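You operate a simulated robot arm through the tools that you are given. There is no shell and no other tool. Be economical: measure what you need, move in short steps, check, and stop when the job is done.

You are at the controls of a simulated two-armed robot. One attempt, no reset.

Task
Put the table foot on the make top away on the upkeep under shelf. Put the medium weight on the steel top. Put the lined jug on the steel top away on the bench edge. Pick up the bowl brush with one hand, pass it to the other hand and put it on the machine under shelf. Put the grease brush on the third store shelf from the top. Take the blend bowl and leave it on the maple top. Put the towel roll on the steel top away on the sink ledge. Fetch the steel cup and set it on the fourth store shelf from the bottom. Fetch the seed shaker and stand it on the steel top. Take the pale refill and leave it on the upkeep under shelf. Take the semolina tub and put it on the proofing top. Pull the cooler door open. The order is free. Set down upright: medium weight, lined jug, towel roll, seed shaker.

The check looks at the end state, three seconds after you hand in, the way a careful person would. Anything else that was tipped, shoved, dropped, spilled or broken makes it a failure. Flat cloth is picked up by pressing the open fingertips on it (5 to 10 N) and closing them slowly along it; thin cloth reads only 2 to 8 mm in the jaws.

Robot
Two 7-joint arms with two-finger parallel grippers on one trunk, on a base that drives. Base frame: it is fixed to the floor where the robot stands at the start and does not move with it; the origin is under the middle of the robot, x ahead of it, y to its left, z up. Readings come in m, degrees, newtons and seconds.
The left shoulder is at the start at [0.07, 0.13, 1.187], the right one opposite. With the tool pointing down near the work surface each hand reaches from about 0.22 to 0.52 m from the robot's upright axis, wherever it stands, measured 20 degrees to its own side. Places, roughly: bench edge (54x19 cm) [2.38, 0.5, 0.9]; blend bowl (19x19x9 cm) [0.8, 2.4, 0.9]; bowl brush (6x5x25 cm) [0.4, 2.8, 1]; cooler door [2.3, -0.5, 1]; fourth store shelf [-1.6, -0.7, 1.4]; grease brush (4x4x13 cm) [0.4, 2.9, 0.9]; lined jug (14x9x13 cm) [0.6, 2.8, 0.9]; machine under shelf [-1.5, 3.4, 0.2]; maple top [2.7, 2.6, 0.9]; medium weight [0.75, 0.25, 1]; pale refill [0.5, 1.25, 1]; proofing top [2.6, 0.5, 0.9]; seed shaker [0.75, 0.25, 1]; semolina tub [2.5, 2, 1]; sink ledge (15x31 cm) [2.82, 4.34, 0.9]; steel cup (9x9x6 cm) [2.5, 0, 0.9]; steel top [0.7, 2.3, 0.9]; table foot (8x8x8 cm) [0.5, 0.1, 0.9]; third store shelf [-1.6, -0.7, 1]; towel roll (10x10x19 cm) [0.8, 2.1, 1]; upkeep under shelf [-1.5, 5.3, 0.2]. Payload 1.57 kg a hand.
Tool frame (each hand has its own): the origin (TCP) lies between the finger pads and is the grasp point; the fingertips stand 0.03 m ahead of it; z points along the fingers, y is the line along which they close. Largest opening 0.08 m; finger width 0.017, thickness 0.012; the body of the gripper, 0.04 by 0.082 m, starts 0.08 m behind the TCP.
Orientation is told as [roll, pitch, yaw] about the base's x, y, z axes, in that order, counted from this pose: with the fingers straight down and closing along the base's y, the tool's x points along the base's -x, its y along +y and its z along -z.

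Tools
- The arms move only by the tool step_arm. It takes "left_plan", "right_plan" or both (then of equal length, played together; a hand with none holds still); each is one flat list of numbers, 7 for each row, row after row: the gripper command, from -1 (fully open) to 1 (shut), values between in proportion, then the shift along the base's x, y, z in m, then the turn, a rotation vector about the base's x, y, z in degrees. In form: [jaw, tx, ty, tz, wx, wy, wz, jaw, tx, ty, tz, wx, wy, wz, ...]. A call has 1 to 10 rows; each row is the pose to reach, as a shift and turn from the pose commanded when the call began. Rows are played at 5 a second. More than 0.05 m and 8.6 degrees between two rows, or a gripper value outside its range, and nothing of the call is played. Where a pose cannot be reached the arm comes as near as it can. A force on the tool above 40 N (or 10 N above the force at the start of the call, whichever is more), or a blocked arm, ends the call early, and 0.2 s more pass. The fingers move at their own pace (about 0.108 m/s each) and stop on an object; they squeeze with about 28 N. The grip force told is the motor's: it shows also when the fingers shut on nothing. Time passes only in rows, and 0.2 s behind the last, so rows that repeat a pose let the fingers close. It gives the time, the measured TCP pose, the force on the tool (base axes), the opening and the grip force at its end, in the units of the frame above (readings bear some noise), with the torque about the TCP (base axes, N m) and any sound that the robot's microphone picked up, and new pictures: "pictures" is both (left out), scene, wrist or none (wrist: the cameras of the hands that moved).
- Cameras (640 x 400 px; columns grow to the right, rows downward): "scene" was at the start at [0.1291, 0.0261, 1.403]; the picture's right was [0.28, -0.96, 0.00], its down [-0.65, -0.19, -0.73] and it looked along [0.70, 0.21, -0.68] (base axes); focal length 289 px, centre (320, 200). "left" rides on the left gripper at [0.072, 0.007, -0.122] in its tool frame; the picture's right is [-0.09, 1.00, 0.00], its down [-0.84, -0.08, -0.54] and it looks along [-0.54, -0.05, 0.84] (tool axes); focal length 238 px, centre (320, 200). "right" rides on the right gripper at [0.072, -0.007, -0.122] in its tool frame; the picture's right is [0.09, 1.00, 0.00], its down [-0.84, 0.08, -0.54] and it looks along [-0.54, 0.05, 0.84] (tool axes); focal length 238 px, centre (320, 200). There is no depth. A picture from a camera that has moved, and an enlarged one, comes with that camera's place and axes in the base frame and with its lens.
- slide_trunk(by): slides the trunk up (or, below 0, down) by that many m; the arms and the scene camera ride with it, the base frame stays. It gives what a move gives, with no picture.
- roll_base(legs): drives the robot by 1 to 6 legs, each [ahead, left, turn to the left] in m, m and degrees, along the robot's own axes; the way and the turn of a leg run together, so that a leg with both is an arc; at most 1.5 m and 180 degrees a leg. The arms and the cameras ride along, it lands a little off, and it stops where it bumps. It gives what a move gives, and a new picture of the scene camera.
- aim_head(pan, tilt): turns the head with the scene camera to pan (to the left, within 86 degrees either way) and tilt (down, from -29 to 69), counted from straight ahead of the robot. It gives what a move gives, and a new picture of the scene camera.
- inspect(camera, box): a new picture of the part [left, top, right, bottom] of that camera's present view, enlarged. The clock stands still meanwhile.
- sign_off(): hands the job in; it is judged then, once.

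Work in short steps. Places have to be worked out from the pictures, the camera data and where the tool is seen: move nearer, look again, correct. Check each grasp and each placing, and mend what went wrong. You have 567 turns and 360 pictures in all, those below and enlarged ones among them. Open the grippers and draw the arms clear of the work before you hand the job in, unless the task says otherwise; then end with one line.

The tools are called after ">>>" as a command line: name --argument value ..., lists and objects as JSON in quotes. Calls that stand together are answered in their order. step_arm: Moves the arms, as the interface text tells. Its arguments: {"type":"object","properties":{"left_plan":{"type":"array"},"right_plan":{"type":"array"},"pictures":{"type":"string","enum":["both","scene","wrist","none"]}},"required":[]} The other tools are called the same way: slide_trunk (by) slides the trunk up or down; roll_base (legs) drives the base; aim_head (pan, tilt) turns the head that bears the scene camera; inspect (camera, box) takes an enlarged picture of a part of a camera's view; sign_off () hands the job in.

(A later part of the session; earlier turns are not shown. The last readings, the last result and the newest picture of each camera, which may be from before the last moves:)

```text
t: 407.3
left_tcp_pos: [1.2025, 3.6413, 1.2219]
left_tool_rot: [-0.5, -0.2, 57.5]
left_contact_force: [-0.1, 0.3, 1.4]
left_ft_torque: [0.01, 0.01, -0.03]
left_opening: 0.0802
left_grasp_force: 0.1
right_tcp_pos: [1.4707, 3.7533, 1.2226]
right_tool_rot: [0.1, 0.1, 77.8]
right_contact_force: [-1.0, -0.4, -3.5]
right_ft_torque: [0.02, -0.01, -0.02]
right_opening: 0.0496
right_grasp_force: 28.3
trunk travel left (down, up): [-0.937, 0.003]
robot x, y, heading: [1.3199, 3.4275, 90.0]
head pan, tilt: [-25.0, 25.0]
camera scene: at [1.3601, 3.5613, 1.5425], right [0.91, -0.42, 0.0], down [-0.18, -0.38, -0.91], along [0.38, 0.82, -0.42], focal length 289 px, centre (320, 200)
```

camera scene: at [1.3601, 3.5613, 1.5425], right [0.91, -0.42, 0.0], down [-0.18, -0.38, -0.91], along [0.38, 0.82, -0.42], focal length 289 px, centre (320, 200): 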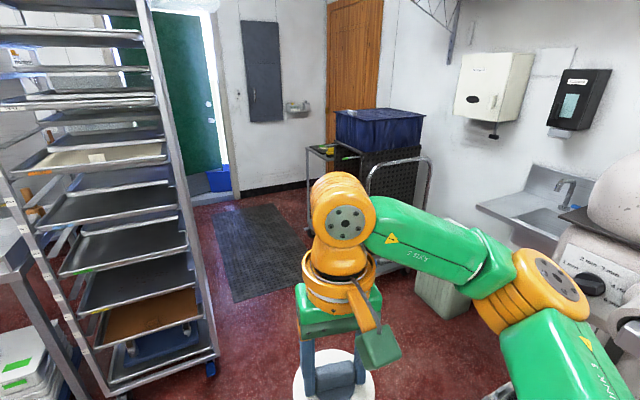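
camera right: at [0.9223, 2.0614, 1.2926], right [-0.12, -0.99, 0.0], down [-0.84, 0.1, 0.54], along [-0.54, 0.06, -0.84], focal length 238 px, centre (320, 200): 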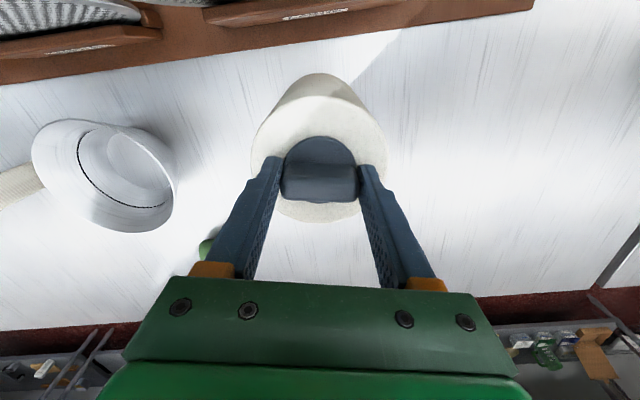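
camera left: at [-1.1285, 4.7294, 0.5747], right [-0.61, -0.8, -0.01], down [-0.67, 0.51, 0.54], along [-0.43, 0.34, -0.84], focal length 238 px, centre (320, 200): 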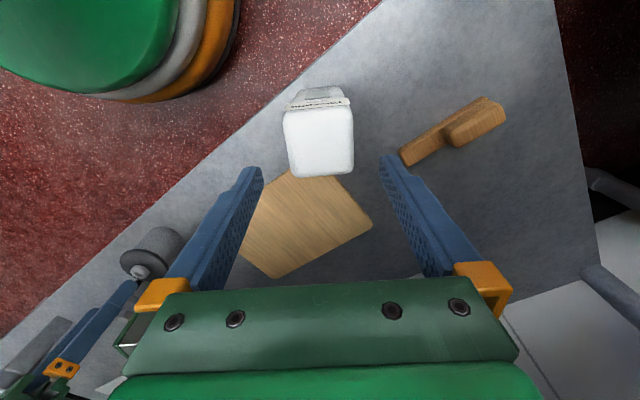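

The hand sink with its flat ledge is visible at (515,205). I continue 0.75 m north and turn east.

>>> roll_base --legs '[[0.8, 0, 0], [0, 0, -90]]'

>>> aim_head --pan 0 --tilt 25

```text
t: 415.4
left_tcp_pos: [1.5447, 4.34, 1.2215]
left_tool_rot: [-0.4, -0.1, -32.3]
left_contact_force: [-0.1, -0.4, -0.4]
left_ft_torque: [0.01, -0.04, 0.01]
left_opening: 0.08
left_grasp_force: 0.0
right_tcp_pos: [1.6564, 4.0724, 1.2218]
right_tool_rot: [0.0, 0.2, -12.1]
right_contact_force: [-0.4, -1.0, -3.7]
right_ft_torque: [0.01, 0.0, 0.02]
right_opening: 0.0497
right_grasp_force: 27.2
trunk travel left (down, up): [-0.937, 0.003]
robot x, y, heading: [1.3279, 4.2251, -0.1]
head pan, tilt: [-25.0, 25.0]
camera scene: at [1.4622, 4.1838, 1.5424], right [-0.42, -0.91, 0.0], down [-0.38, 0.18, -0.91], along [0.82, -0.38, -0.42], focal length 289 px, centre (320, 200)
```

scene: 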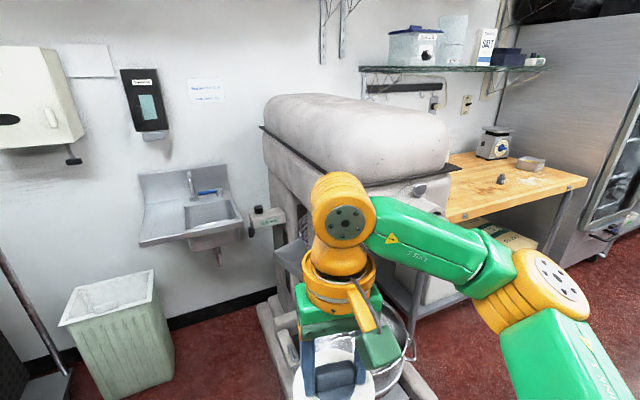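

```text
t: 416.3
left_tcp_pos: [1.5434, 4.338, 1.2212]
left_tool_rot: [-0.4, 0.0, -32.3]
left_contact_force: [0.1, -0.3, -1.4]
left_ft_torque: [-0.03, -0.01, -0.01]
left_opening: 0.0801
left_grasp_force: 0.0
right_tcp_pos: [1.6564, 4.0723, 1.2221]
right_tool_rot: [0.1, 0.2, -12.1]
right_contact_force: [-0.1, -0.5, -3.8]
right_ft_torque: [-0.01, -0.02, -0.01]
right_opening: 0.0496
right_grasp_force: 27.6
trunk travel left (down, up): [-0.937, 0.003]
robot x, y, heading: [1.3272, 4.2187, 0.3]
head pan, tilt: [0.0, 25.0]
camera scene: at [1.4707, 4.2222, 1.5424], right [0.0, -1.0, 0.0], down [-0.42, 0.0, -0.91], along [0.91, 0.0, -0.42], focal length 289 px, centre (320, 200)
```

scene: 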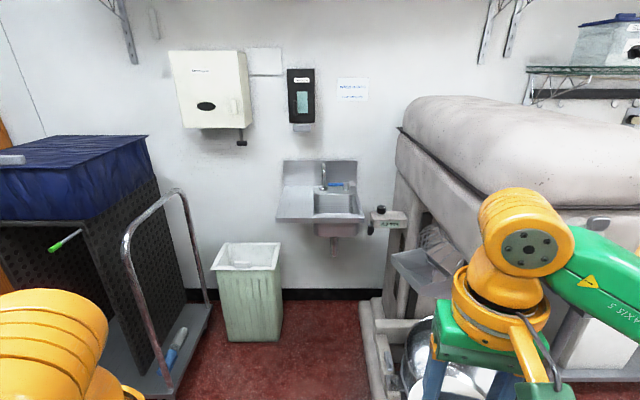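

The ledge is the flat left part, x≈2.67–2.97, y≈4.34. To keep my right elbow off the mixer I first extend the arm forward toward the midline.

>>> step_arm --right_plan '[1, 0.03, 0.02, 0, 0, 0, 0, 1, 0.06, 0.04, -0.01, 0, 0, 0, 1, 0.09, 0.06, -0.015, 0, 0, 0, 1, 0.12, 0.08, -0.02, 0, 0, 0, 1, 0.14, 0.09, -0.02, 0, 0, 0]' --pictures "scene"

```text
t: 417.5
left_tcp_pos: [1.5453, 4.3416, 1.2214]
left_tool_rot: [-0.5, -0.1, -32.3]
left_contact_force: [0.1, 0.6, 0.0]
left_ft_torque: [0.01, 0.03, -0.04]
left_opening: 0.0801
left_grasp_force: 0.1
right_tcp_pos: [1.7889, 4.1602, 1.2006]
right_tool_rot: [0.0, 0.1, -12.0]
right_contact_force: [-0.3, 0.7, -4.3]
right_ft_torque: [0.01, 0.03, 0.04]
right_opening: 0.0495
right_grasp_force: 28.1
right hand out of reach, approached as far as the arm can: row 5
trunk travel left (down, up): [-0.937, 0.003]
robot x, y, heading: [1.3309, 4.2204, 0.1]
head pan, tilt: [0.0, 25.0]
camera scene: at [1.4719, 4.225, 1.5422], right [0.0, -1.0, 0.0], down [-0.42, 0.0, -0.91], along [0.91, 0.0, -0.42], focal length 289 px, centre (320, 200)
```

scene: 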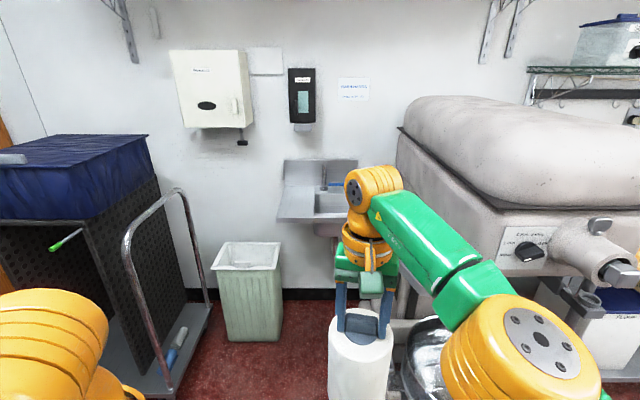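

Elbow is now closer in. I shift left 0.18 m and advance 0.6 m, then look.

>>> roll_base --legs '[[0, 0.18, 0], [0.6, 0, 0]]'

```text
t: 421.9
left_tcp_pos: [2.1258, 4.5117, 1.2221]
left_tool_rot: [-0.3, -0.1, -32.8]
left_contact_force: [0.0, 0.2, -1.0]
left_ft_torque: [0.04, -0.01, -0.02]
left_opening: 0.08
left_grasp_force: 0.2
right_tcp_pos: [2.3682, 4.3281, 1.2011]
right_tool_rot: [0.0, 0.1, -12.7]
right_contact_force: [0.8, -0.2, -3.5]
right_ft_torque: [0.0, 0.01, -0.02]
right_opening: 0.0496
right_grasp_force: 28.3
trunk travel left (down, up): [-0.937, 0.003]
robot x, y, heading: [1.9095, 4.3962, -0.4]
head pan, tilt: [0.0, 25.0]
camera scene: at [2.0511, 4.3964, 1.5426], right [-0.01, -1.0, 0.0], down [-0.42, 0.0, -0.91], along [0.91, -0.01, -0.42], focal length 289 px, centre (320, 200)
```

scene: 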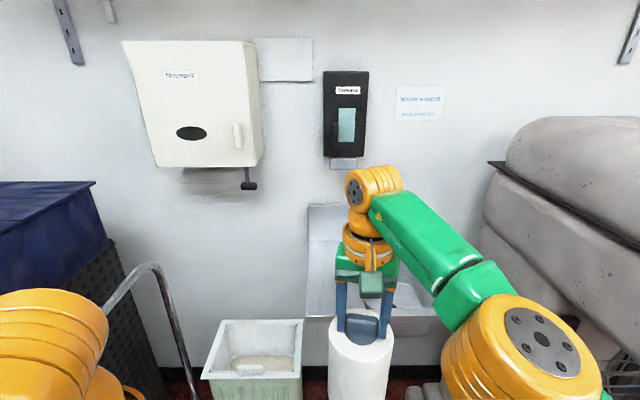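

Clear. Advance 0.385 m so the roll is over the ledge.

>>> roll_base --legs '[[0.385, 0.01, 0.4]]'

>>> inspect --camera "right" --box '[100, 0, 540, 290]'

```text
t: 424.3
left_tcp_pos: [2.5177, 4.5241, 1.2219]
left_tool_rot: [-0.4, -0.2, -32.0]
left_contact_force: [-0.4, 0.2, 0.5]
left_ft_torque: [-0.02, -0.02, 0.02]
left_opening: 0.0799
left_grasp_force: 0.1
right_tcp_pos: [2.7621, 4.3423, 1.2036]
right_tool_rot: [0.1, 0.0, -12.0]
right_contact_force: [0.0, 0.3, -4.0]
right_ft_torque: [0.0, 0.01, 0.01]
right_opening: 0.0497
right_grasp_force: 27.6
trunk travel left (down, up): [-0.937, 0.003]
robot x, y, heading: [2.3031, 4.4025, 0.3]
head pan, tilt: [0.0, 25.0]
camera scene: at [2.4442, 4.4068, 1.5427], right [0.0, -1.0, 0.0], down [-0.42, 0.0, -0.91], along [0.91, 0.0, -0.42], focal length 289 px, centre (320, 200)
```

scene: 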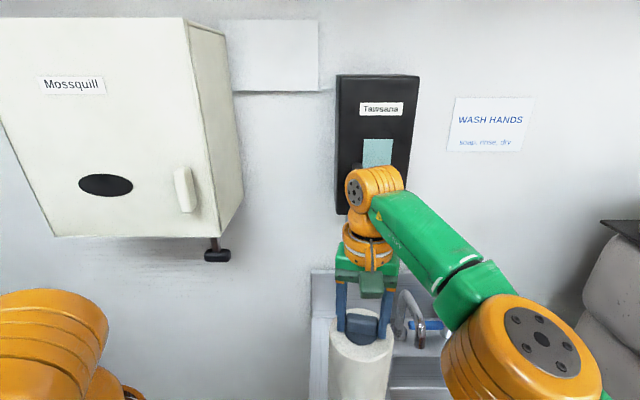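

```text
1.38 times, centred on (320, 145) of right
camera zoom: at [2.6908, 4.3512, 1.3239], right [0.12, 0.99, 0.0], down [0.83, -0.1, 0.54], along [0.54, -0.06, -0.84], focal length 329 px, centre (320, 276)
```

zoom: 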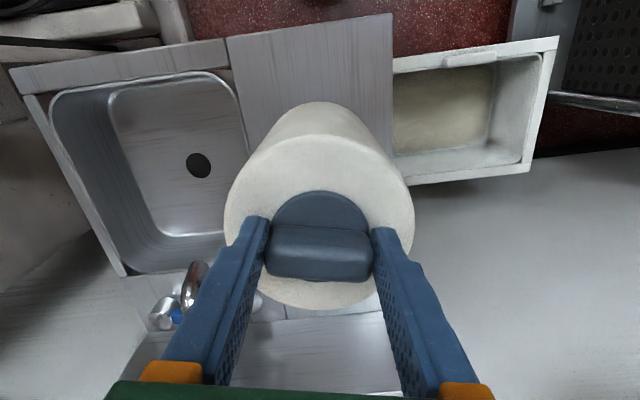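

The roll is centred over the ledge (y 4.26–4.43, front x≈2.66). I lower it.

>>> step_arm --right_plan '[1, 0, 0, -0.03, 0, 0, 0, 1, 0, 0, -0.06, 0, 0, 0, 1, 0, 0, -0.085, 0, 0, 0, 1, 0, 0, -0.105, 0, 0, 0]' --pictures "none"

>>> step_arm --right_plan '[1, 0, 0, -0.004, 0, 0, 0, 1, 0, 0, -0.009, 0, 0, 0, 1, 0, 0, -0.013, 0, 0, 0]' --pictures "none"

```text
t: 425.3
left_tcp_pos: [2.5215, 4.5238, 1.2214]
left_tool_rot: [-0.5, 0.0, -32.0]
left_contact_force: [0.2, -0.1, 0.2]
left_ft_torque: [0.02, -0.02, 0.0]
left_opening: 0.0803
left_grasp_force: 0.0
right_tcp_pos: [2.7677, 4.3417, 1.0962]
right_tool_rot: [0.0, 0.2, -11.9]
right_contact_force: [-1.2, -0.2, -3.7]
right_ft_torque: [-0.01, -0.01, 0.01]
right_opening: 0.0496
right_grasp_force: 27.8
trunk travel left (down, up): [-0.937, 0.003]
robot x, y, heading: [2.3016, 4.402, 0.1]
head pan, tilt: [0.0, 25.0]
```

```text
t: 426.1
left_tcp_pos: [2.5201, 4.5245, 1.2214]
left_tool_rot: [-0.3, -0.1, -32.1]
left_contact_force: [-1.2, 0.1, 0.4]
left_ft_torque: [-0.01, -0.01, -0.02]
left_opening: 0.0802
left_grasp_force: 0.1
right_tcp_pos: [2.7661, 4.3432, 1.0825]
right_tool_rot: [0.0, 0.2, -12.0]
right_contact_force: [0.1, -0.7, -4.3]
right_ft_torque: [0.02, 0.0, 0.0]
right_opening: 0.0497
right_grasp_force: 28.1
trunk travel left (down, up): [-0.937, 0.003]
robot x, y, heading: [2.3052, 4.4021, 0.2]
head pan, tilt: [0.0, 25.0]
```

Not down yet; continue in 2–3 mm increments.

>>> step_arm --right_plan '[1, 0, 0, -0.003, 0, 0, 0, 1, 0, 0, -0.006, 0, 0, 0]' --pictures "none"

>>> step_arm --right_plan '[1, 0, 0, -0.002, 0, 0, 0, 1, 0, 0, -0.004, 0, 0, 0]' --pictures "none"

```text
t: 426.7
left_tcp_pos: [2.5176, 4.5245, 1.2223]
left_tool_rot: [-0.4, -0.3, -32.1]
left_contact_force: [0.4, 0.4, -0.4]
left_ft_torque: [-0.02, -0.04, -0.02]
left_opening: 0.08
left_grasp_force: 0.0
right_tcp_pos: [2.7618, 4.3434, 1.0806]
right_tool_rot: [0.2, -0.2, -12.0]
right_contact_force: [8.2, -1.1, 28.9]
right_ft_torque: [-0.34, -0.17, 0.07]
right_opening: 0.0494
right_grasp_force: 28.2
trunk travel left (down, up): [-0.937, 0.003]
robot x, y, heading: [2.3046, 4.4071, 0.1]
head pan, tilt: [0.0, 25.0]
```

```text
t: 427.1
left_tcp_pos: [2.5157, 4.5235, 1.223]
left_tool_rot: [-0.3, -0.3, -32.1]
left_contact_force: [1.4, -0.6, -0.6]
left_ft_torque: [0.0, 0.05, 0.0]
left_opening: 0.0799
left_grasp_force: 0.0
right_tcp_pos: [2.7618, 4.3436, 1.0792]
right_tool_rot: [0.2, -0.3, -12.0]
right_contact_force: [0.1, -1.6, 17.7]
right_ft_torque: [-0.27, 1.02, 0.01]
right_opening: 0.0497
right_grasp_force: 27.8
trunk travel left (down, up): [-0.937, 0.003]
robot x, y, heading: [2.3044, 4.4035, 0.1]
head pan, tilt: [0.0, 25.0]
stopped in row 1 (right hand): the force on the tool passed its limit at 43 N (the readings are from after the stop); the commanded pose is now the measured one
```

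Standing on the ledge. I ease up 2 mm, open and rise.

>>> step_arm --right_plan '[1, 0, 0, 0.002, 0, 0, 0, 0.3, 0, 0, 0.002, 0, 0, 0, -1, 0, 0, 0.002, 0, 0, 0, -1, 0, 0, 0.002, 0, 0, 0, -1, 0, 0, 0.03, 0, 0, 0, -1, 0, 0, 0.06, 0, 0, 0, -1, -0.02, 0, 0.09, 0, 0, 0]' --pictures "wrist"

```text
t: 428.7
left_tcp_pos: [2.519, 4.5234, 1.2215]
left_tool_rot: [-0.5, -0.1, -32.1]
left_contact_force: [-0.7, 0.1, -0.6]
left_ft_torque: [0.01, -0.01, 0.01]
left_opening: 0.0802
left_grasp_force: 0.1
right_tcp_pos: [2.7418, 4.3411, 1.1674]
right_tool_rot: [0.2, -0.1, -12.0]
right_contact_force: [-0.5, 0.3, 0.0]
right_ft_torque: [-0.02, 0.0, -0.02]
right_opening: 0.0801
right_grasp_force: 0.1
trunk travel left (down, up): [-0.937, 0.003]
robot x, y, heading: [2.3041, 4.4007, 0.2]
head pan, tilt: [0.0, 25.0]
camera right: at [2.6697, 4.3501, 1.289], right [0.12, 0.99, 0.0], down [0.83, -0.1, 0.54], along [0.54, -0.06, -0.84], focal length 238 px, centre (320, 200)
```

right: 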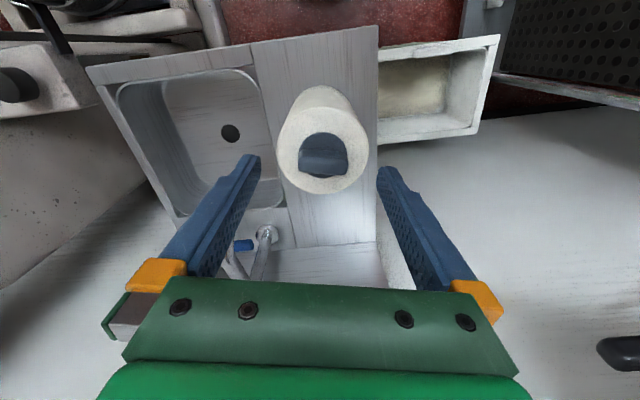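

The roll stands upright on the ledge. I back out to the aisle, then take the north lane to the west side for the blend bowl.

>>> roll_base --legs '[[-0.95, 0, 0]]'

>>> step_arm --right_plan '[-1, -0.04, -0.01, 0, 0, 0, 3, -1, -0.08, -0.02, 0, 0, 0, 6, -1, -0.12, -0.03, 0, 0, 0, 9, -1, -0.15, -0.04, 0, 0, 0, 12]' --pictures "none"

>>> aim_head --pan 0 --tilt 35

>>> roll_base --legs '[[0, -0.33, 0], [0, 0, 180]]'

```text
t: 433.8
left_tcp_pos: [1.5367, 4.5037, 1.2223]
left_tool_rot: [-0.5, -0.1, -28.8]
left_contact_force: [-0.2, -0.6, -0.3]
left_ft_torque: [0.01, -0.03, 0.0]
left_opening: 0.0801
left_grasp_force: 0.0
right_tcp_pos: [1.7686, 4.3343, 1.1663]
right_tool_rot: [0.0, -0.1, -8.7]
right_contact_force: [0.0, 0.0, -0.5]
right_ft_torque: [0.03, 0.0, -0.02]
right_opening: 0.08
right_grasp_force: 0.0
trunk travel left (down, up): [-0.937, 0.003]
robot x, y, heading: [1.3275, 4.3724, 3.7]
head pan, tilt: [0.0, 25.0]
camera scene: at [1.4712, 4.3832, 1.5423], right [0.06, -1.0, 0.0], down [-0.42, -0.03, -0.91], along [0.9, 0.06, -0.42], focal length 289 px, centre (320, 200)
```

scene: 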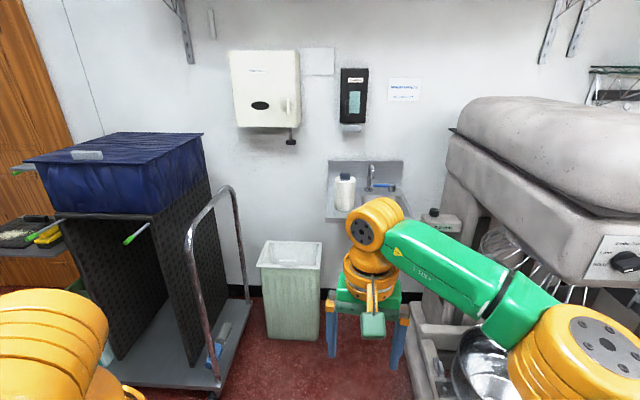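

```text
t: 434.8
left_tcp_pos: [1.5348, 4.5038, 1.2227]
left_tool_rot: [-0.4, -0.1, -28.8]
left_contact_force: [-0.5, -0.7, -0.2]
left_ft_torque: [0.02, -0.02, 0.01]
left_opening: 0.0798
left_grasp_force: 0.1
right_tcp_pos: [1.618, 4.295, 1.1659]
right_tool_rot: [0.1, -0.1, 3.3]
right_contact_force: [1.1, 0.4, 0.0]
right_ft_torque: [0.0, -0.02, -0.02]
right_opening: 0.0801
right_grasp_force: 0.0
trunk travel left (down, up): [-0.937, 0.003]
robot x, y, heading: [1.3279, 4.3723, 3.3]
head pan, tilt: [0.0, 25.0]
```

```text
t: 435.5
left_tcp_pos: [1.5358, 4.5043, 1.2216]
left_tool_rot: [-0.4, -0.2, -28.8]
left_contact_force: [0.1, -0.2, 0.2]
left_ft_torque: [0.02, -0.01, 0.0]
left_opening: 0.08
left_grasp_force: 0.0
right_tcp_pos: [1.6177, 4.2954, 1.1648]
right_tool_rot: [0.2, -0.1, 3.3]
right_contact_force: [0.3, -0.5, 0.7]
right_ft_torque: [-0.01, 0.02, 0.0]
right_opening: 0.0797
right_grasp_force: 0.0
trunk travel left (down, up): [-0.937, 0.003]
robot x, y, heading: [1.3279, 4.372, 3.7]
head pan, tilt: [0.0, 35.0]
camera scene: at [1.4652, 4.3826, 1.5268], right [0.06, -1.0, 0.0], down [-0.57, -0.04, -0.82], along [0.82, 0.05, -0.57], focal length 289 px, centre (320, 200)
```

scene: 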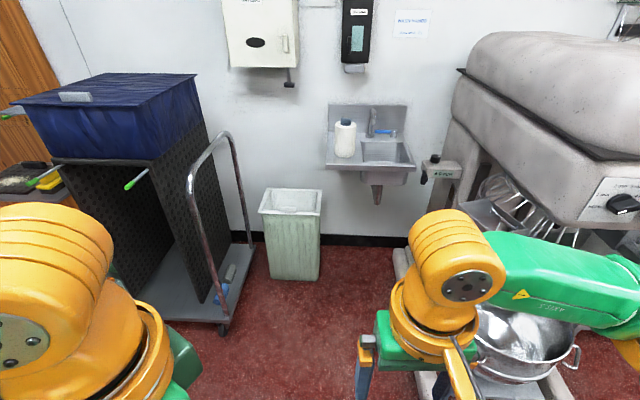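

```text
t: 445.2
left_tcp_pos: [1.1533, 3.8915, 1.221]
left_tool_rot: [-0.4, -0.1, 155.5]
left_contact_force: [0.4, -0.1, 0.1]
left_ft_torque: [-0.01, -0.02, 0.0]
left_opening: 0.0801
left_grasp_force: 0.1
right_tcp_pos: [1.0531, 4.0922, 1.1663]
right_tool_rot: [0.1, 0.0, -172.5]
right_contact_force: [-0.4, 0.0, -0.4]
right_ft_torque: [0.01, -0.01, -0.02]
right_opening: 0.0799
right_grasp_force: 0.1
trunk travel left (down, up): [-0.937, 0.003]
robot x, y, heading: [1.3497, 4.0373, -172.0]
head pan, tilt: [0.0, 35.0]
camera scene: at [1.2113, 4.022, 1.5267], right [-0.14, 0.99, 0.0], down [0.57, 0.08, -0.82], along [-0.81, -0.11, -0.57], focal length 289 px, centre (320, 200)
```

scene: 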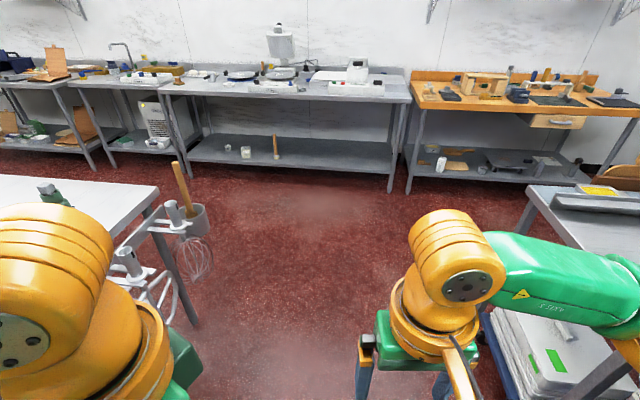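

The lane west is clear. I drive 1.5 m west, then turn to face east by the steel top.

>>> roll_base --legs '[[0, 0, -8], [1.5, 0, 0], [0, 1.0, 0], [0, 0.7, 0], [0, 0, 180]]'

```text
t: 468.6
left_tcp_pos: [0.162, 2.4174, 1.2213]
left_tool_rot: [-0.5, 0.0, -34.5]
left_contact_force: [-0.2, 0.0, 0.6]
left_ft_torque: [0.01, 0.02, 0.04]
left_opening: 0.0801
left_grasp_force: 0.1
right_tcp_pos: [0.2245, 2.2033, 1.1653]
right_tool_rot: [0.0, 0.0, -2.5]
right_contact_force: [-0.4, -0.9, 0.3]
right_ft_torque: [-0.01, -0.02, 0.01]
right_opening: 0.0799
right_grasp_force: 0.1
trunk travel left (down, up): [-0.937, 0.003]
robot x, y, heading: [-0.0584, 2.3055, -2.4]
head pan, tilt: [0.0, 35.0]
camera scene: at [0.0797, 2.3043, 1.5267], right [-0.04, -1.0, 0.0], down [-0.57, 0.02, -0.82], along [0.82, -0.03, -0.57], focal length 289 px, centre (320, 200)
```

scene: 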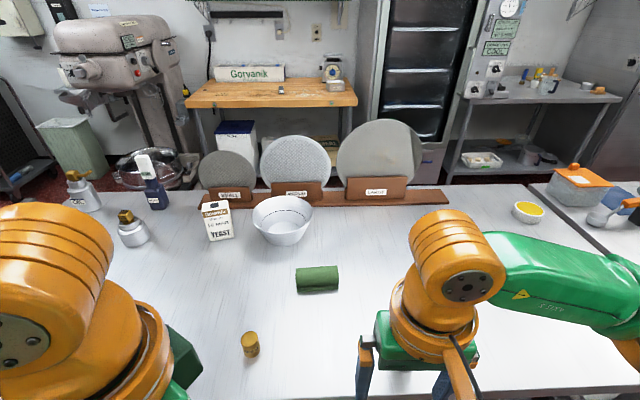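

I turn the right tool 90° so it can pinch the bowl's near rim radially.

>>> step_arm --right_plan '[-1, 0, 0, 0.0, 0, 0, 8.5, -1, 0, 0, 0, 0, 0, 17, -1, 0, 0, 0, 0, 0, 25.5, -1, 0, 0, 0, 0, 0, 34, -1, 0, 0, 0, 0, 0, 42.5, -1, 0, 0, 0, 0, 0, 51, -1, 0, 0, 0, 0, 0, 59.5, -1, 0, 0, 0, 0, 0, 68, -1, 0, 0, 0, 0, 0, 76.5, -1, 0, 0, 0, 0, 0, 85]' --pictures "none"

>>> slide_trunk --by -0.09

>>> roll_base --legs '[[0, 0.16, 2.4], [0.13, 0, 0]]'

```text
t: 470.8
left_tcp_pos: [0.1609, 2.4186, 1.2215]
left_tool_rot: [-0.5, -0.1, -34.4]
left_contact_force: [-0.9, 0.1, -0.7]
left_ft_torque: [0.0, -0.01, 0.01]
left_opening: 0.0798
left_grasp_force: 0.1
right_tcp_pos: [0.2223, 2.2024, 1.1661]
right_tool_rot: [0.1, 0.0, 82.7]
right_contact_force: [0.4, -0.5, -0.6]
right_ft_torque: [-0.03, 0.01, -0.03]
right_opening: 0.0802
right_grasp_force: 0.1
trunk travel left (down, up): [-0.937, 0.003]
robot x, y, heading: [-0.0611, 2.308, -2.0]
head pan, tilt: [0.0, 35.0]
```

```text
t: 472.0
left_tcp_pos: [0.1619, 2.4186, 1.1317]
left_tool_rot: [-0.4, 0.0, -34.5]
left_contact_force: [0.5, 0.5, 0.2]
left_ft_torque: [-0.02, 0.01, -0.02]
left_opening: 0.0799
left_grasp_force: 0.2
right_tcp_pos: [0.2223, 2.2036, 1.0756]
right_tool_rot: [0.1, 0.1, 82.6]
right_contact_force: [0.3, 0.9, -0.2]
right_ft_torque: [0.01, -0.03, 0.01]
right_opening: 0.08
right_grasp_force: 0.0
trunk travel left (down, up): [-0.847, 0.093]
robot x, y, heading: [-0.0577, 2.3054, -2.5]
head pan, tilt: [0.0, 35.0]
```

```text
t: 474.3
left_tcp_pos: [0.288, 2.5881, 1.1321]
left_tool_rot: [-0.2, -0.2, -32.0]
left_contact_force: [-0.1, -1.0, -0.9]
left_ft_torque: [0.0, 0.0, -0.04]
left_opening: 0.0801
left_grasp_force: 0.2
right_tcp_pos: [0.3565, 2.376, 1.0768]
right_tool_rot: [0.0, -0.1, 85.0]
right_contact_force: [-0.3, 0.6, -0.2]
right_ft_torque: [0.0, -0.03, 0.0]
right_opening: 0.0801
right_grasp_force: 0.1
trunk travel left (down, up): [-0.847, 0.093]
robot x, y, heading: [0.072, 2.4664, 0.2]
head pan, tilt: [0.0, 35.0]
camera scene: at [0.2096, 2.4708, 1.4371], right [0.0, -1.0, 0.0], down [-0.57, 0.0, -0.82], along [0.82, 0.0, -0.57], focal length 289 px, centre (320, 200)
```

scene: 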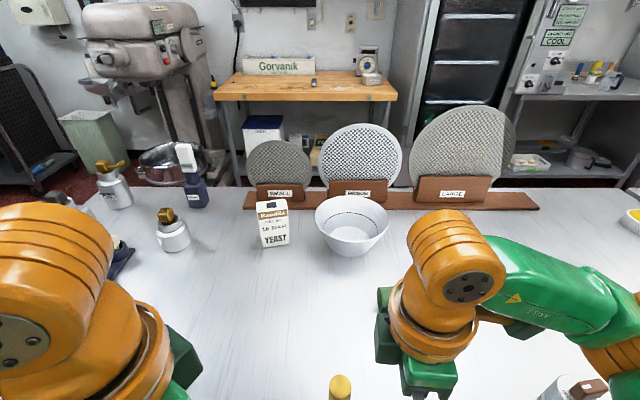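

Bowl's near rim is at about (0.695,2.394,0.985). I tilt the tool ~34° forward while reaching toward it.

>>> roll_base --legs '[[0.03, 0, 0]]'

>>> step_arm --right_plan '[-1, 0.03, 0, 0, 0, -8.5, 0, -1, 0.07, 0.003, 0, 0, -17, 0, -1, 0.11, 0.006, 0, 0, -25.5, 0, -1, 0.15, 0.009, 0, 0, -34, 0, -1, 0.19, 0.012, 0, 0, -34, 0, -1, 0.23, 0.015, 0, 0, -34, 0]'

```text
t: 475.1
left_tcp_pos: [0.3148, 2.5871, 1.1331]
left_tool_rot: [-0.3, -0.3, -32.1]
left_contact_force: [-0.5, -0.2, 0.4]
left_ft_torque: [0.02, -0.08, -0.03]
left_opening: 0.0802
left_grasp_force: 0.2
right_tcp_pos: [0.3843, 2.3741, 1.0775]
right_tool_rot: [-0.2, -0.1, 84.9]
right_contact_force: [-1.2, 0.1, -0.3]
right_ft_torque: [-0.01, -0.04, 0.02]
right_opening: 0.08
right_grasp_force: 0.1
trunk travel left (down, up): [-0.847, 0.093]
robot x, y, heading: [0.1066, 2.4694, 0.1]
head pan, tilt: [0.0, 35.0]
camera scene: at [0.2367, 2.47, 1.4374], right [0.0, -1.0, 0.0], down [-0.57, 0.0, -0.82], along [0.82, 0.0, -0.57], focal length 289 px, centre (320, 200)
```

scene: 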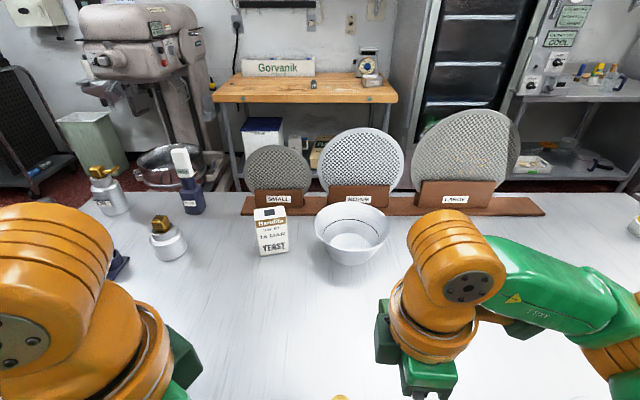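

```text
t: 476.6
left_tcp_pos: [0.3187, 2.5856, 1.1323]
left_tool_rot: [-0.2, 0.0, -32.2]
left_contact_force: [-1.2, -0.3, 0.0]
left_ft_torque: [0.04, -0.04, -0.05]
left_opening: 0.0799
left_grasp_force: 0.1
right_tcp_pos: [0.5383, 2.3847, 1.0755]
right_tool_rot: [-33.8, -2.9, 85.8]
right_contact_force: [0.2, 0.6, 0.0]
right_ft_torque: [-0.01, 0.0, -0.01]
right_opening: 0.0797
right_grasp_force: 0.1
right hand out of reach, approached as far as the arm can: row 1, 2, 3, 5, 6
trunk travel left (down, up): [-0.847, 0.093]
robot x, y, heading: [0.1078, 2.4642, 0.2]
head pan, tilt: [0.0, 35.0]
camera scene: at [0.2418, 2.4676, 1.4369], right [0.0, -1.0, 0.0], down [-0.57, 0.0, -0.82], along [0.82, 0.0, -0.57], focal length 289 px, centre (320, 200)
camera right: at [0.4699, 2.3122, 1.1757], right [-0.83, 0.0, -0.56], down [-0.31, 0.84, 0.45], along [0.47, 0.54, -0.7], focal length 238 px, centre (320, 200)
```

scene: 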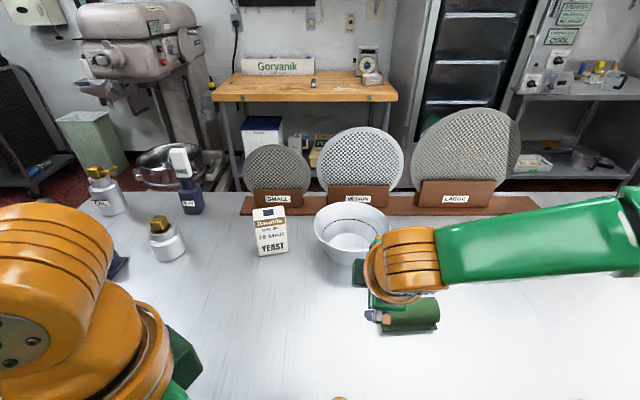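
right: 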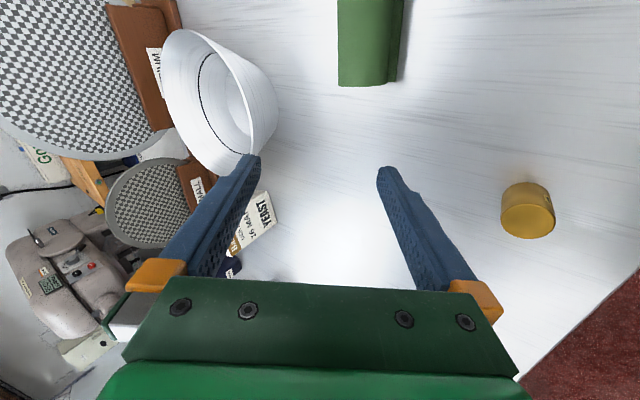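

I try further forward and lower, where reach is better.

>>> step_arm --right_plan '[-1, 0.04, 0.003, -0.02, 0, 0, 0, -1, 0.08, 0.006, -0.03, 0, 0, 0, -1, 0.11, 0.008, -0.04, 0, -5, 0, -1, 0.13, 0.01, -0.04, 0, -10, 0]' --pictures "wrist"

```text
t: 477.6
left_tcp_pos: [0.3225, 2.5881, 1.1315]
left_tool_rot: [-0.5, -0.1, -32.2]
left_contact_force: [-1.1, 0.5, 0.4]
left_ft_torque: [-0.02, -0.02, 0.0]
left_opening: 0.0801
left_grasp_force: 0.0
right_tcp_pos: [0.6529, 2.4048, 1.0446]
right_tool_rot: [-43.9, -3.6, 86.4]
right_contact_force: [0.6, -0.5, -1.0]
right_ft_torque: [0.0, 0.02, -0.02]
right_opening: 0.0798
right_grasp_force: 0.0
right hand out of reach, approached as far as the arm can: row 1, 2, 3, 4
trunk travel left (down, up): [-0.847, 0.093]
robot x, y, heading: [0.1068, 2.4658, 0.2]
head pan, tilt: [0.0, 35.0]
camera right: at [0.5686, 2.3331, 1.132], right [-0.72, 0.0, -0.7], down [-0.38, 0.84, 0.39], along [0.58, 0.54, -0.61], focal length 238 px, centre (320, 200)
```

right: 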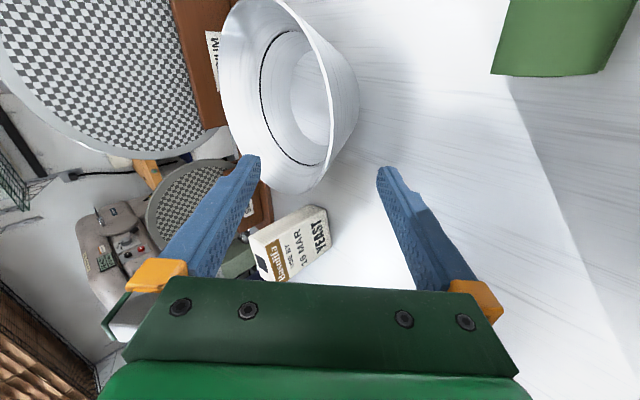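

Reached (0.653,…) with 44° tilt. The near rim is at about (0.69,2.372,0.985). I shift 3 cm in -y, then slide in along the tool axis.

>>> step_arm --right_plan '[-1, 0, -0.017, 0, 0, 0, 0, -1, 0, -0.033, 0, 0, 0, 0, -1, 0.01, -0.033, -0.02, 0, 0, 0, -1, 0.02, -0.033, -0.04, 0, 0, 0]' --pictures "wrist"

```text
t: 478.6
left_tcp_pos: [0.3223, 2.5866, 1.1317]
left_tool_rot: [-0.4, -0.2, -32.2]
left_contact_force: [-0.6, 0.4, -0.8]
left_ft_torque: [0.04, 0.02, 0.04]
left_opening: 0.08
left_grasp_force: 0.0
right_tcp_pos: [0.665, 2.368, 1.0172]
right_tool_rot: [-44.0, -3.6, 86.3]
right_contact_force: [-1.0, -0.2, 0.6]
right_ft_torque: [0.05, -0.05, 0.03]
right_opening: 0.0801
right_grasp_force: 0.1
right hand out of reach, approached as far as the arm can: row 4
trunk travel left (down, up): [-0.847, 0.093]
robot x, y, heading: [0.1056, 2.469, 0.2]
head pan, tilt: [0.0, 35.0]
camera right: at [0.5811, 2.2957, 1.1038], right [-0.72, 0.0, -0.69], down [-0.38, 0.84, 0.39], along [0.58, 0.54, -0.61], focal length 238 px, centre (320, 200)
```

right: 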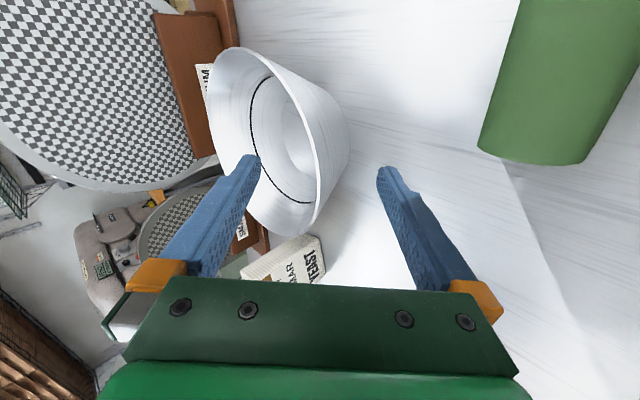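

The rim lies 3 cm beyond the fingertips, centred between them. I nudge the base 2 cm and push down along the tool axis.

>>> roll_base --legs '[[0.02, 0, 0]]'

>>> step_arm --right_plan '[-1, 0.005, 0, -0.015, 0, 0, 0, -1, 0.012, 0, -0.03, 0, 0, 0]' --pictures "wrist"

```text
t: 479.3
left_tcp_pos: [0.3378, 2.5874, 1.1333]
left_tool_rot: [-0.3, -0.3, -32.3]
left_contact_force: [-0.2, 0.4, -0.3]
left_ft_torque: [0.03, -0.08, 0.01]
left_opening: 0.0801
left_grasp_force: 0.0
right_tcp_pos: [0.6809, 2.3673, 1.0201]
right_tool_rot: [-44.2, -3.6, 86.4]
right_contact_force: [0.1, -0.9, -0.2]
right_ft_torque: [-0.02, 0.0, -0.01]
right_opening: 0.08
right_grasp_force: 0.1
trunk travel left (down, up): [-0.847, 0.093]
robot x, y, heading: [0.1269, 2.4663, 0.1]
head pan, tilt: [0.0, 35.0]
camera scene: at [0.2586, 2.47, 1.4373], right [0.0, -1.0, 0.0], down [-0.57, 0.0, -0.82], along [0.82, 0.0, -0.57], focal length 289 px, centre (320, 200)
```

scene: 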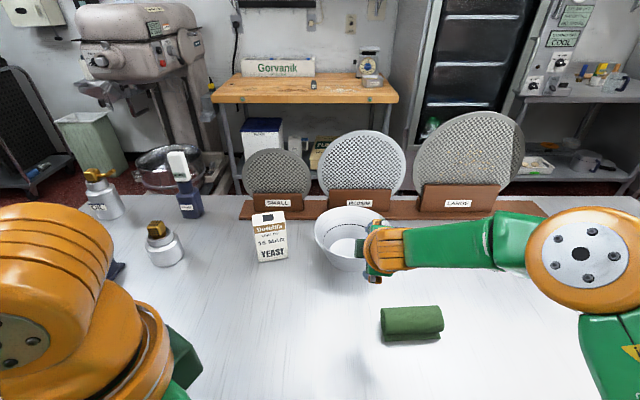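

```text
t: 479.9
left_tcp_pos: [0.3413, 2.5861, 1.1325]
left_tool_rot: [-0.5, -0.1, -32.2]
left_contact_force: [-0.1, -0.2, -0.9]
left_ft_torque: [0.0, 0.0, -0.01]
left_opening: 0.08
left_grasp_force: 0.0
right_tcp_pos: [0.6956, 2.3672, 0.9876]
right_tool_rot: [-44.1, -3.6, 86.4]
right_contact_force: [0.1, 0.9, 0.0]
right_ft_torque: [0.05, 0.02, 0.0]
right_opening: 0.0802
right_grasp_force: 0.0
trunk travel left (down, up): [-0.847, 0.093]
robot x, y, heading: [0.1317, 2.468, 0.1]
head pan, tilt: [0.0, 35.0]
camera right: at [0.6119, 2.2958, 1.0754], right [-0.72, 0.0, -0.7], down [-0.38, 0.84, 0.39], along [0.59, 0.54, -0.6], focal length 238 px, centre (320, 200)
```

right: 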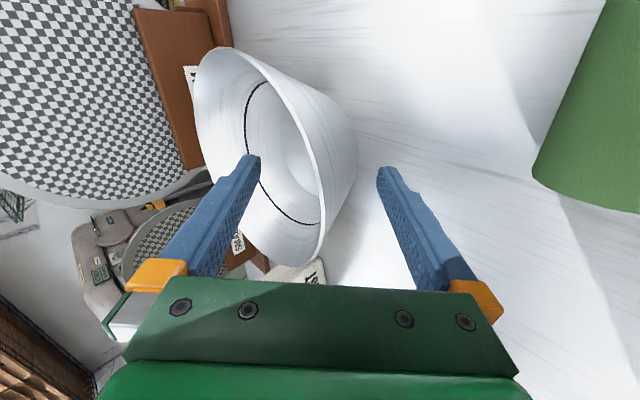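

The rim is now level with the fingertips; 2.5 cm more along the axis, then close.

>>> step_arm --right_plan '[-1, 0.009, 0, -0.009, 0, 0, 0, -1, 0.018, 0, -0.019, 0, 0, 0, -1, 0.018, 0, -0.019, 0, 0, 0]' --pictures "wrist"

```text
t: 480.7
left_tcp_pos: [0.3403, 2.5874, 1.1314]
left_tool_rot: [-0.4, -0.1, -32.2]
left_contact_force: [-0.5, -0.5, 0.6]
left_ft_torque: [0.01, 0.0, 0.04]
left_opening: 0.0802
left_grasp_force: 0.1
right_tcp_pos: [0.6977, 2.372, 0.9824]
right_tool_rot: [-44.1, -3.6, 86.4]
right_contact_force: [0.3, -0.7, 0.2]
right_ft_torque: [-0.03, 0.0, -0.02]
right_opening: 0.08
right_grasp_force: 0.1
right hand out of reach, approached as far as the arm can: row 1, 2, 3
trunk travel left (down, up): [-0.847, 0.093]
robot x, y, heading: [0.1248, 2.4666, 0.2]
head pan, tilt: [0.0, 35.0]
camera right: at [0.6133, 2.3009, 1.0687], right [-0.72, 0.0, -0.7], down [-0.38, 0.84, 0.39], along [0.58, 0.54, -0.6], focal length 238 px, centre (320, 200)
```

right: 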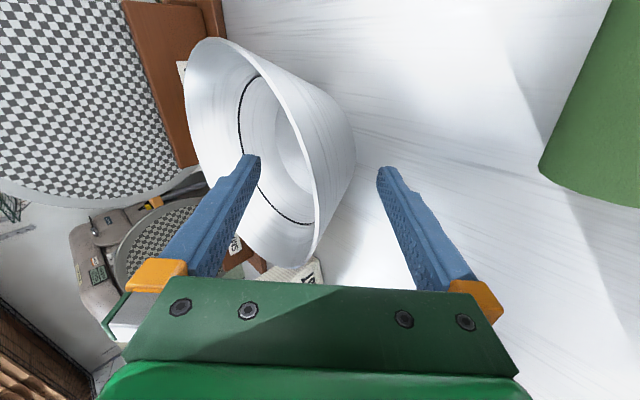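

At the reach limit; I lower by the trunk 1.8 cm instead, which also drives the fingers over the rim.

>>> slide_trunk --by -0.018

>>> step_arm --right_plan '[-1, 0.008, 0, 0, 0, 0, 0, 0.2, 0.008, 0, 0, 0, 0, 0, 1, 0.008, 0, 0, 0, 0, 0, 1, 0.008, 0, 0, 0, 0, 0]'

```text
t: 481.4
left_tcp_pos: [0.3418, 2.589, 1.1145]
left_tool_rot: [-0.4, -0.1, -32.2]
left_contact_force: [-0.2, -0.3, -0.3]
left_ft_torque: [-0.03, 0.03, -0.01]
left_opening: 0.0802
left_grasp_force: 0.1
right_tcp_pos: [0.6989, 2.3729, 0.9632]
right_tool_rot: [-44.0, -3.6, 86.3]
right_contact_force: [-0.7, -0.4, 0.3]
right_ft_torque: [-0.02, 0.01, 0.02]
right_opening: 0.0799
right_grasp_force: 0.1
trunk travel left (down, up): [-0.829, 0.111]
robot x, y, heading: [0.1256, 2.4688, 0.2]
head pan, tilt: [0.0, 35.0]
```

```text
t: 482.4
left_tcp_pos: [0.3417, 2.5867, 1.1129]
left_tool_rot: [-0.3, -0.1, -32.2]
left_contact_force: [0.1, -0.3, -0.4]
left_ft_torque: [-0.02, 0.0, 0.03]
left_opening: 0.0799
left_grasp_force: 0.1
right_tcp_pos: [0.698, 2.372, 0.9616]
right_tool_rot: [-44.0, -3.8, 86.4]
right_contact_force: [-0.2, 0.0, -3.0]
right_ft_torque: [0.0, 0.25, -0.03]
right_opening: 0.0037
right_grasp_force: 24.6
right hand out of reach, approached as far as the arm can: row 1, 2, 3, 4
trunk travel left (down, up): [-0.829, 0.111]
robot x, y, heading: [0.1244, 2.465, 0.2]
head pan, tilt: [0.0, 35.0]
camera scene: at [0.2661, 2.4698, 1.4184], right [0.0, -1.0, 0.0], down [-0.57, 0.0, -0.82], along [0.82, 0.0, -0.57], focal length 289 px, centre (320, 200)
camera right: at [0.6148, 2.3005, 1.0496], right [-0.72, 0.0, -0.7], down [-0.38, 0.84, 0.39], along [0.58, 0.54, -0.6], focal length 238 px, centre (320, 200)
```

scene: 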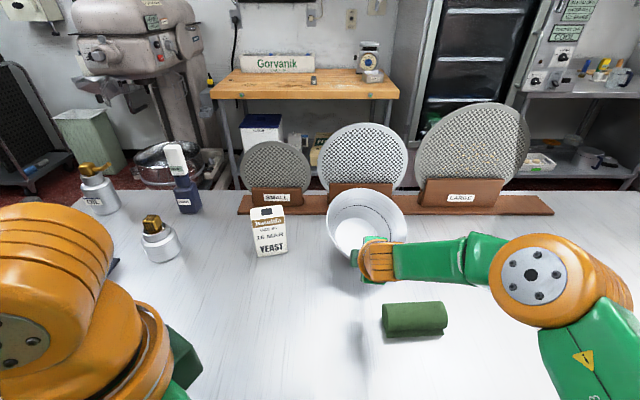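
right: 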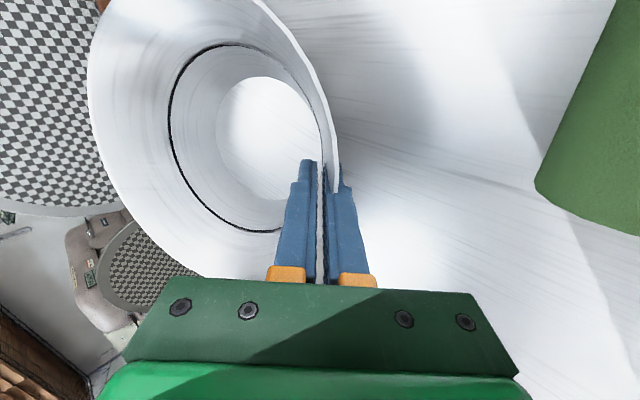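

The rim is pinched and the bowl tilted a little. I lift with the trunk (keeps the arm pose) and check.

>>> slide_trunk --by 0.1

>>> step_arm --right_plan '[1, 0, 0, 0, 0, 0, 0]'

```text
t: 483.7
left_tcp_pos: [0.3436, 2.5874, 1.214]
left_tool_rot: [-0.4, 0.0, -32.2]
left_contact_force: [0.6, 0.3, 0.4]
left_ft_torque: [0.02, 0.02, -0.02]
left_opening: 0.0803
left_grasp_force: 0.0
right_tcp_pos: [0.6993, 2.3739, 1.0631]
right_tool_rot: [-44.0, -3.6, 86.4]
right_contact_force: [0.3, -0.2, -3.1]
right_ft_torque: [0.04, 0.26, -0.01]
right_opening: 0.0037
right_grasp_force: 24.9
trunk travel left (down, up): [-0.929, 0.011]
robot x, y, heading: [0.1273, 2.4662, 0.3]
head pan, tilt: [0.0, 35.0]
```

```text
t: 484.1
left_tcp_pos: [0.3424, 2.5883, 1.2138]
left_tool_rot: [-0.3, 0.0, -32.2]
left_contact_force: [0.0, -0.5, 0.5]
left_ft_torque: [-0.01, -0.02, 0.0]
left_opening: 0.08
left_grasp_force: 0.0
right_tcp_pos: [0.6985, 2.3741, 1.0627]
right_tool_rot: [-44.0, -3.6, 86.4]
right_contact_force: [-0.6, 0.2, -3.1]
right_ft_torque: [0.0, 0.29, -0.01]
right_opening: 0.0037
right_grasp_force: 24.2
trunk travel left (down, up): [-0.929, 0.011]
robot x, y, heading: [0.1245, 2.466, 0.3]
head pan, tilt: [0.0, 35.0]
camera scene: at [0.2655, 2.47, 1.5185], right [0.0, -1.0, 0.0], down [-0.57, 0.0, -0.82], along [0.82, 0.0, -0.57], focal length 289 px, centre (320, 200)
camera right: at [0.6145, 2.3006, 1.1501], right [-0.72, 0.0, -0.7], down [-0.38, 0.84, 0.39], along [0.58, 0.54, -0.6], focal length 238 px, centre (320, 200)
```

scene: 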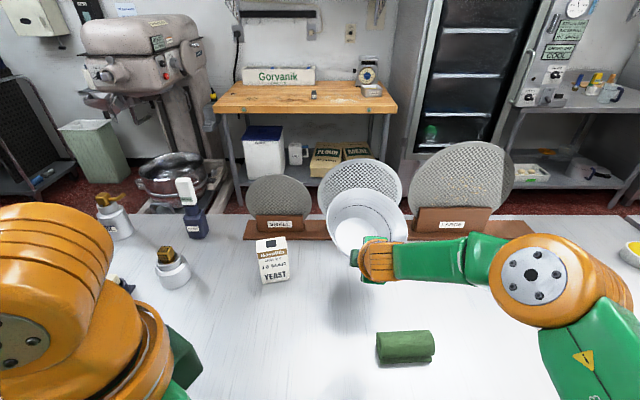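
right: 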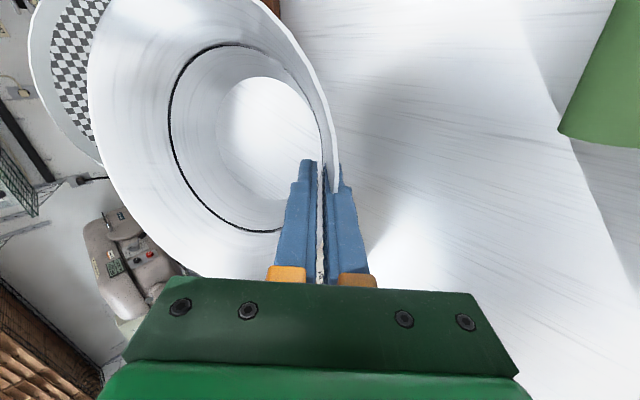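

Bowl is held (~0.3 kg). I raise and draw it back with the arm, levelling it by reducing the tilt.

>>> step_arm --right_plan '[1, -0.02, 0, 0.015, 0, 0, 0, 1, -0.045, 0, 0.03, 0, 4, 0, 1, -0.07, 0, 0.05, 0, 8, 0, 1, -0.095, 0, 0.07, 0, 12, 0, 1, -0.12, 0, 0.09, 0, 16, 0, 1, -0.15, 0, 0.1, 0, 19, 0]'

```text
t: 485.5
left_tcp_pos: [0.3412, 2.5869, 1.2129]
left_tool_rot: [-0.5, -0.1, -32.2]
left_contact_force: [0.1, -0.8, 0.0]
left_ft_torque: [0.0, -0.02, -0.01]
left_opening: 0.0799
left_grasp_force: 0.1
right_tcp_pos: [0.5424, 2.3886, 1.1378]
right_tool_rot: [-29.7, -3.4, 85.6]
right_contact_force: [-0.7, 0.0, -2.8]
right_ft_torque: [0.0, 0.24, 0.02]
right_opening: 0.0034
right_grasp_force: 24.8
right hand out of reach, approached as far as the arm can: row 3, 4, 5, 6
trunk travel left (down, up): [-0.929, 0.011]
robot x, y, heading: [0.1259, 2.4647, 0.3]
head pan, tilt: [0.0, 35.0]
camera scene: at [0.2635, 2.4702, 1.5188], right [0.0, -1.0, 0.0], down [-0.57, 0.0, -0.82], along [0.82, 0.0, -0.57], focal length 289 px, centre (320, 200)
camera right: at [0.4826, 2.3151, 1.2422], right [-0.87, 0.0, -0.5], down [-0.27, 0.83, 0.48], along [0.41, 0.55, -0.72], focal length 238 px, centre (320, 200)
```

scene: 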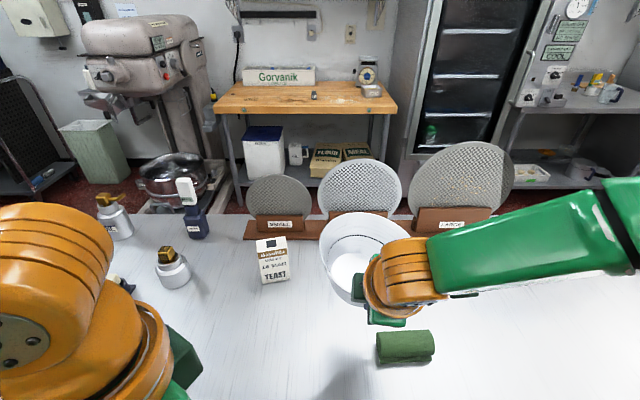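
right: 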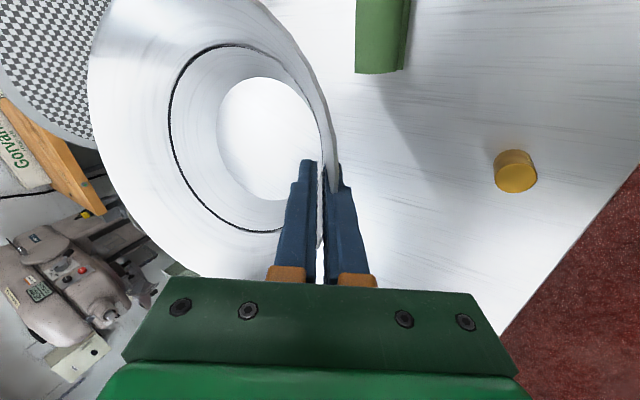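

Bowl is level and clear of everything. I back out and take the north lane back to the east side.

>>> roll_base --legs '[[-0.43, 0, 0], [0, 0.8, 0], [0, 0.78, 0]]'

```text
t: 495.8
left_tcp_pos: [-0.0665, 4.14, 1.2128]
left_tool_rot: [-0.4, 0.0, -34.5]
left_contact_force: [-0.6, -0.1, 0.9]
left_ft_torque: [0.04, 0.0, 0.0]
left_opening: 0.0802
left_grasp_force: 0.1
right_tcp_pos: [0.1276, 3.9333, 1.1372]
right_tool_rot: [-29.5, -3.4, 83.3]
right_contact_force: [-0.1, -0.3, -2.0]
right_ft_torque: [0.02, 0.27, 0.03]
right_opening: 0.0035
right_grasp_force: 24.5
trunk travel left (down, up): [-0.929, 0.011]
robot x, y, heading: [-0.2884, 4.031, -2.0]
head pan, tilt: [0.0, 35.0]
camera scene: at [-0.1479, 4.0261, 1.5186], right [-0.04, -1.0, 0.0], down [-0.57, 0.02, -0.82], along [0.82, -0.03, -0.57], focal length 289 px, centre (320, 200)
```

scene: 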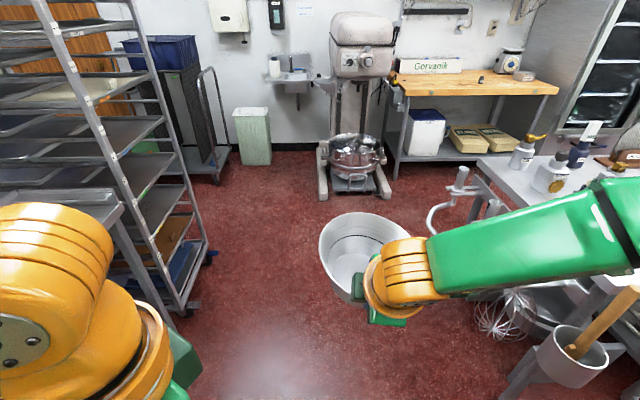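

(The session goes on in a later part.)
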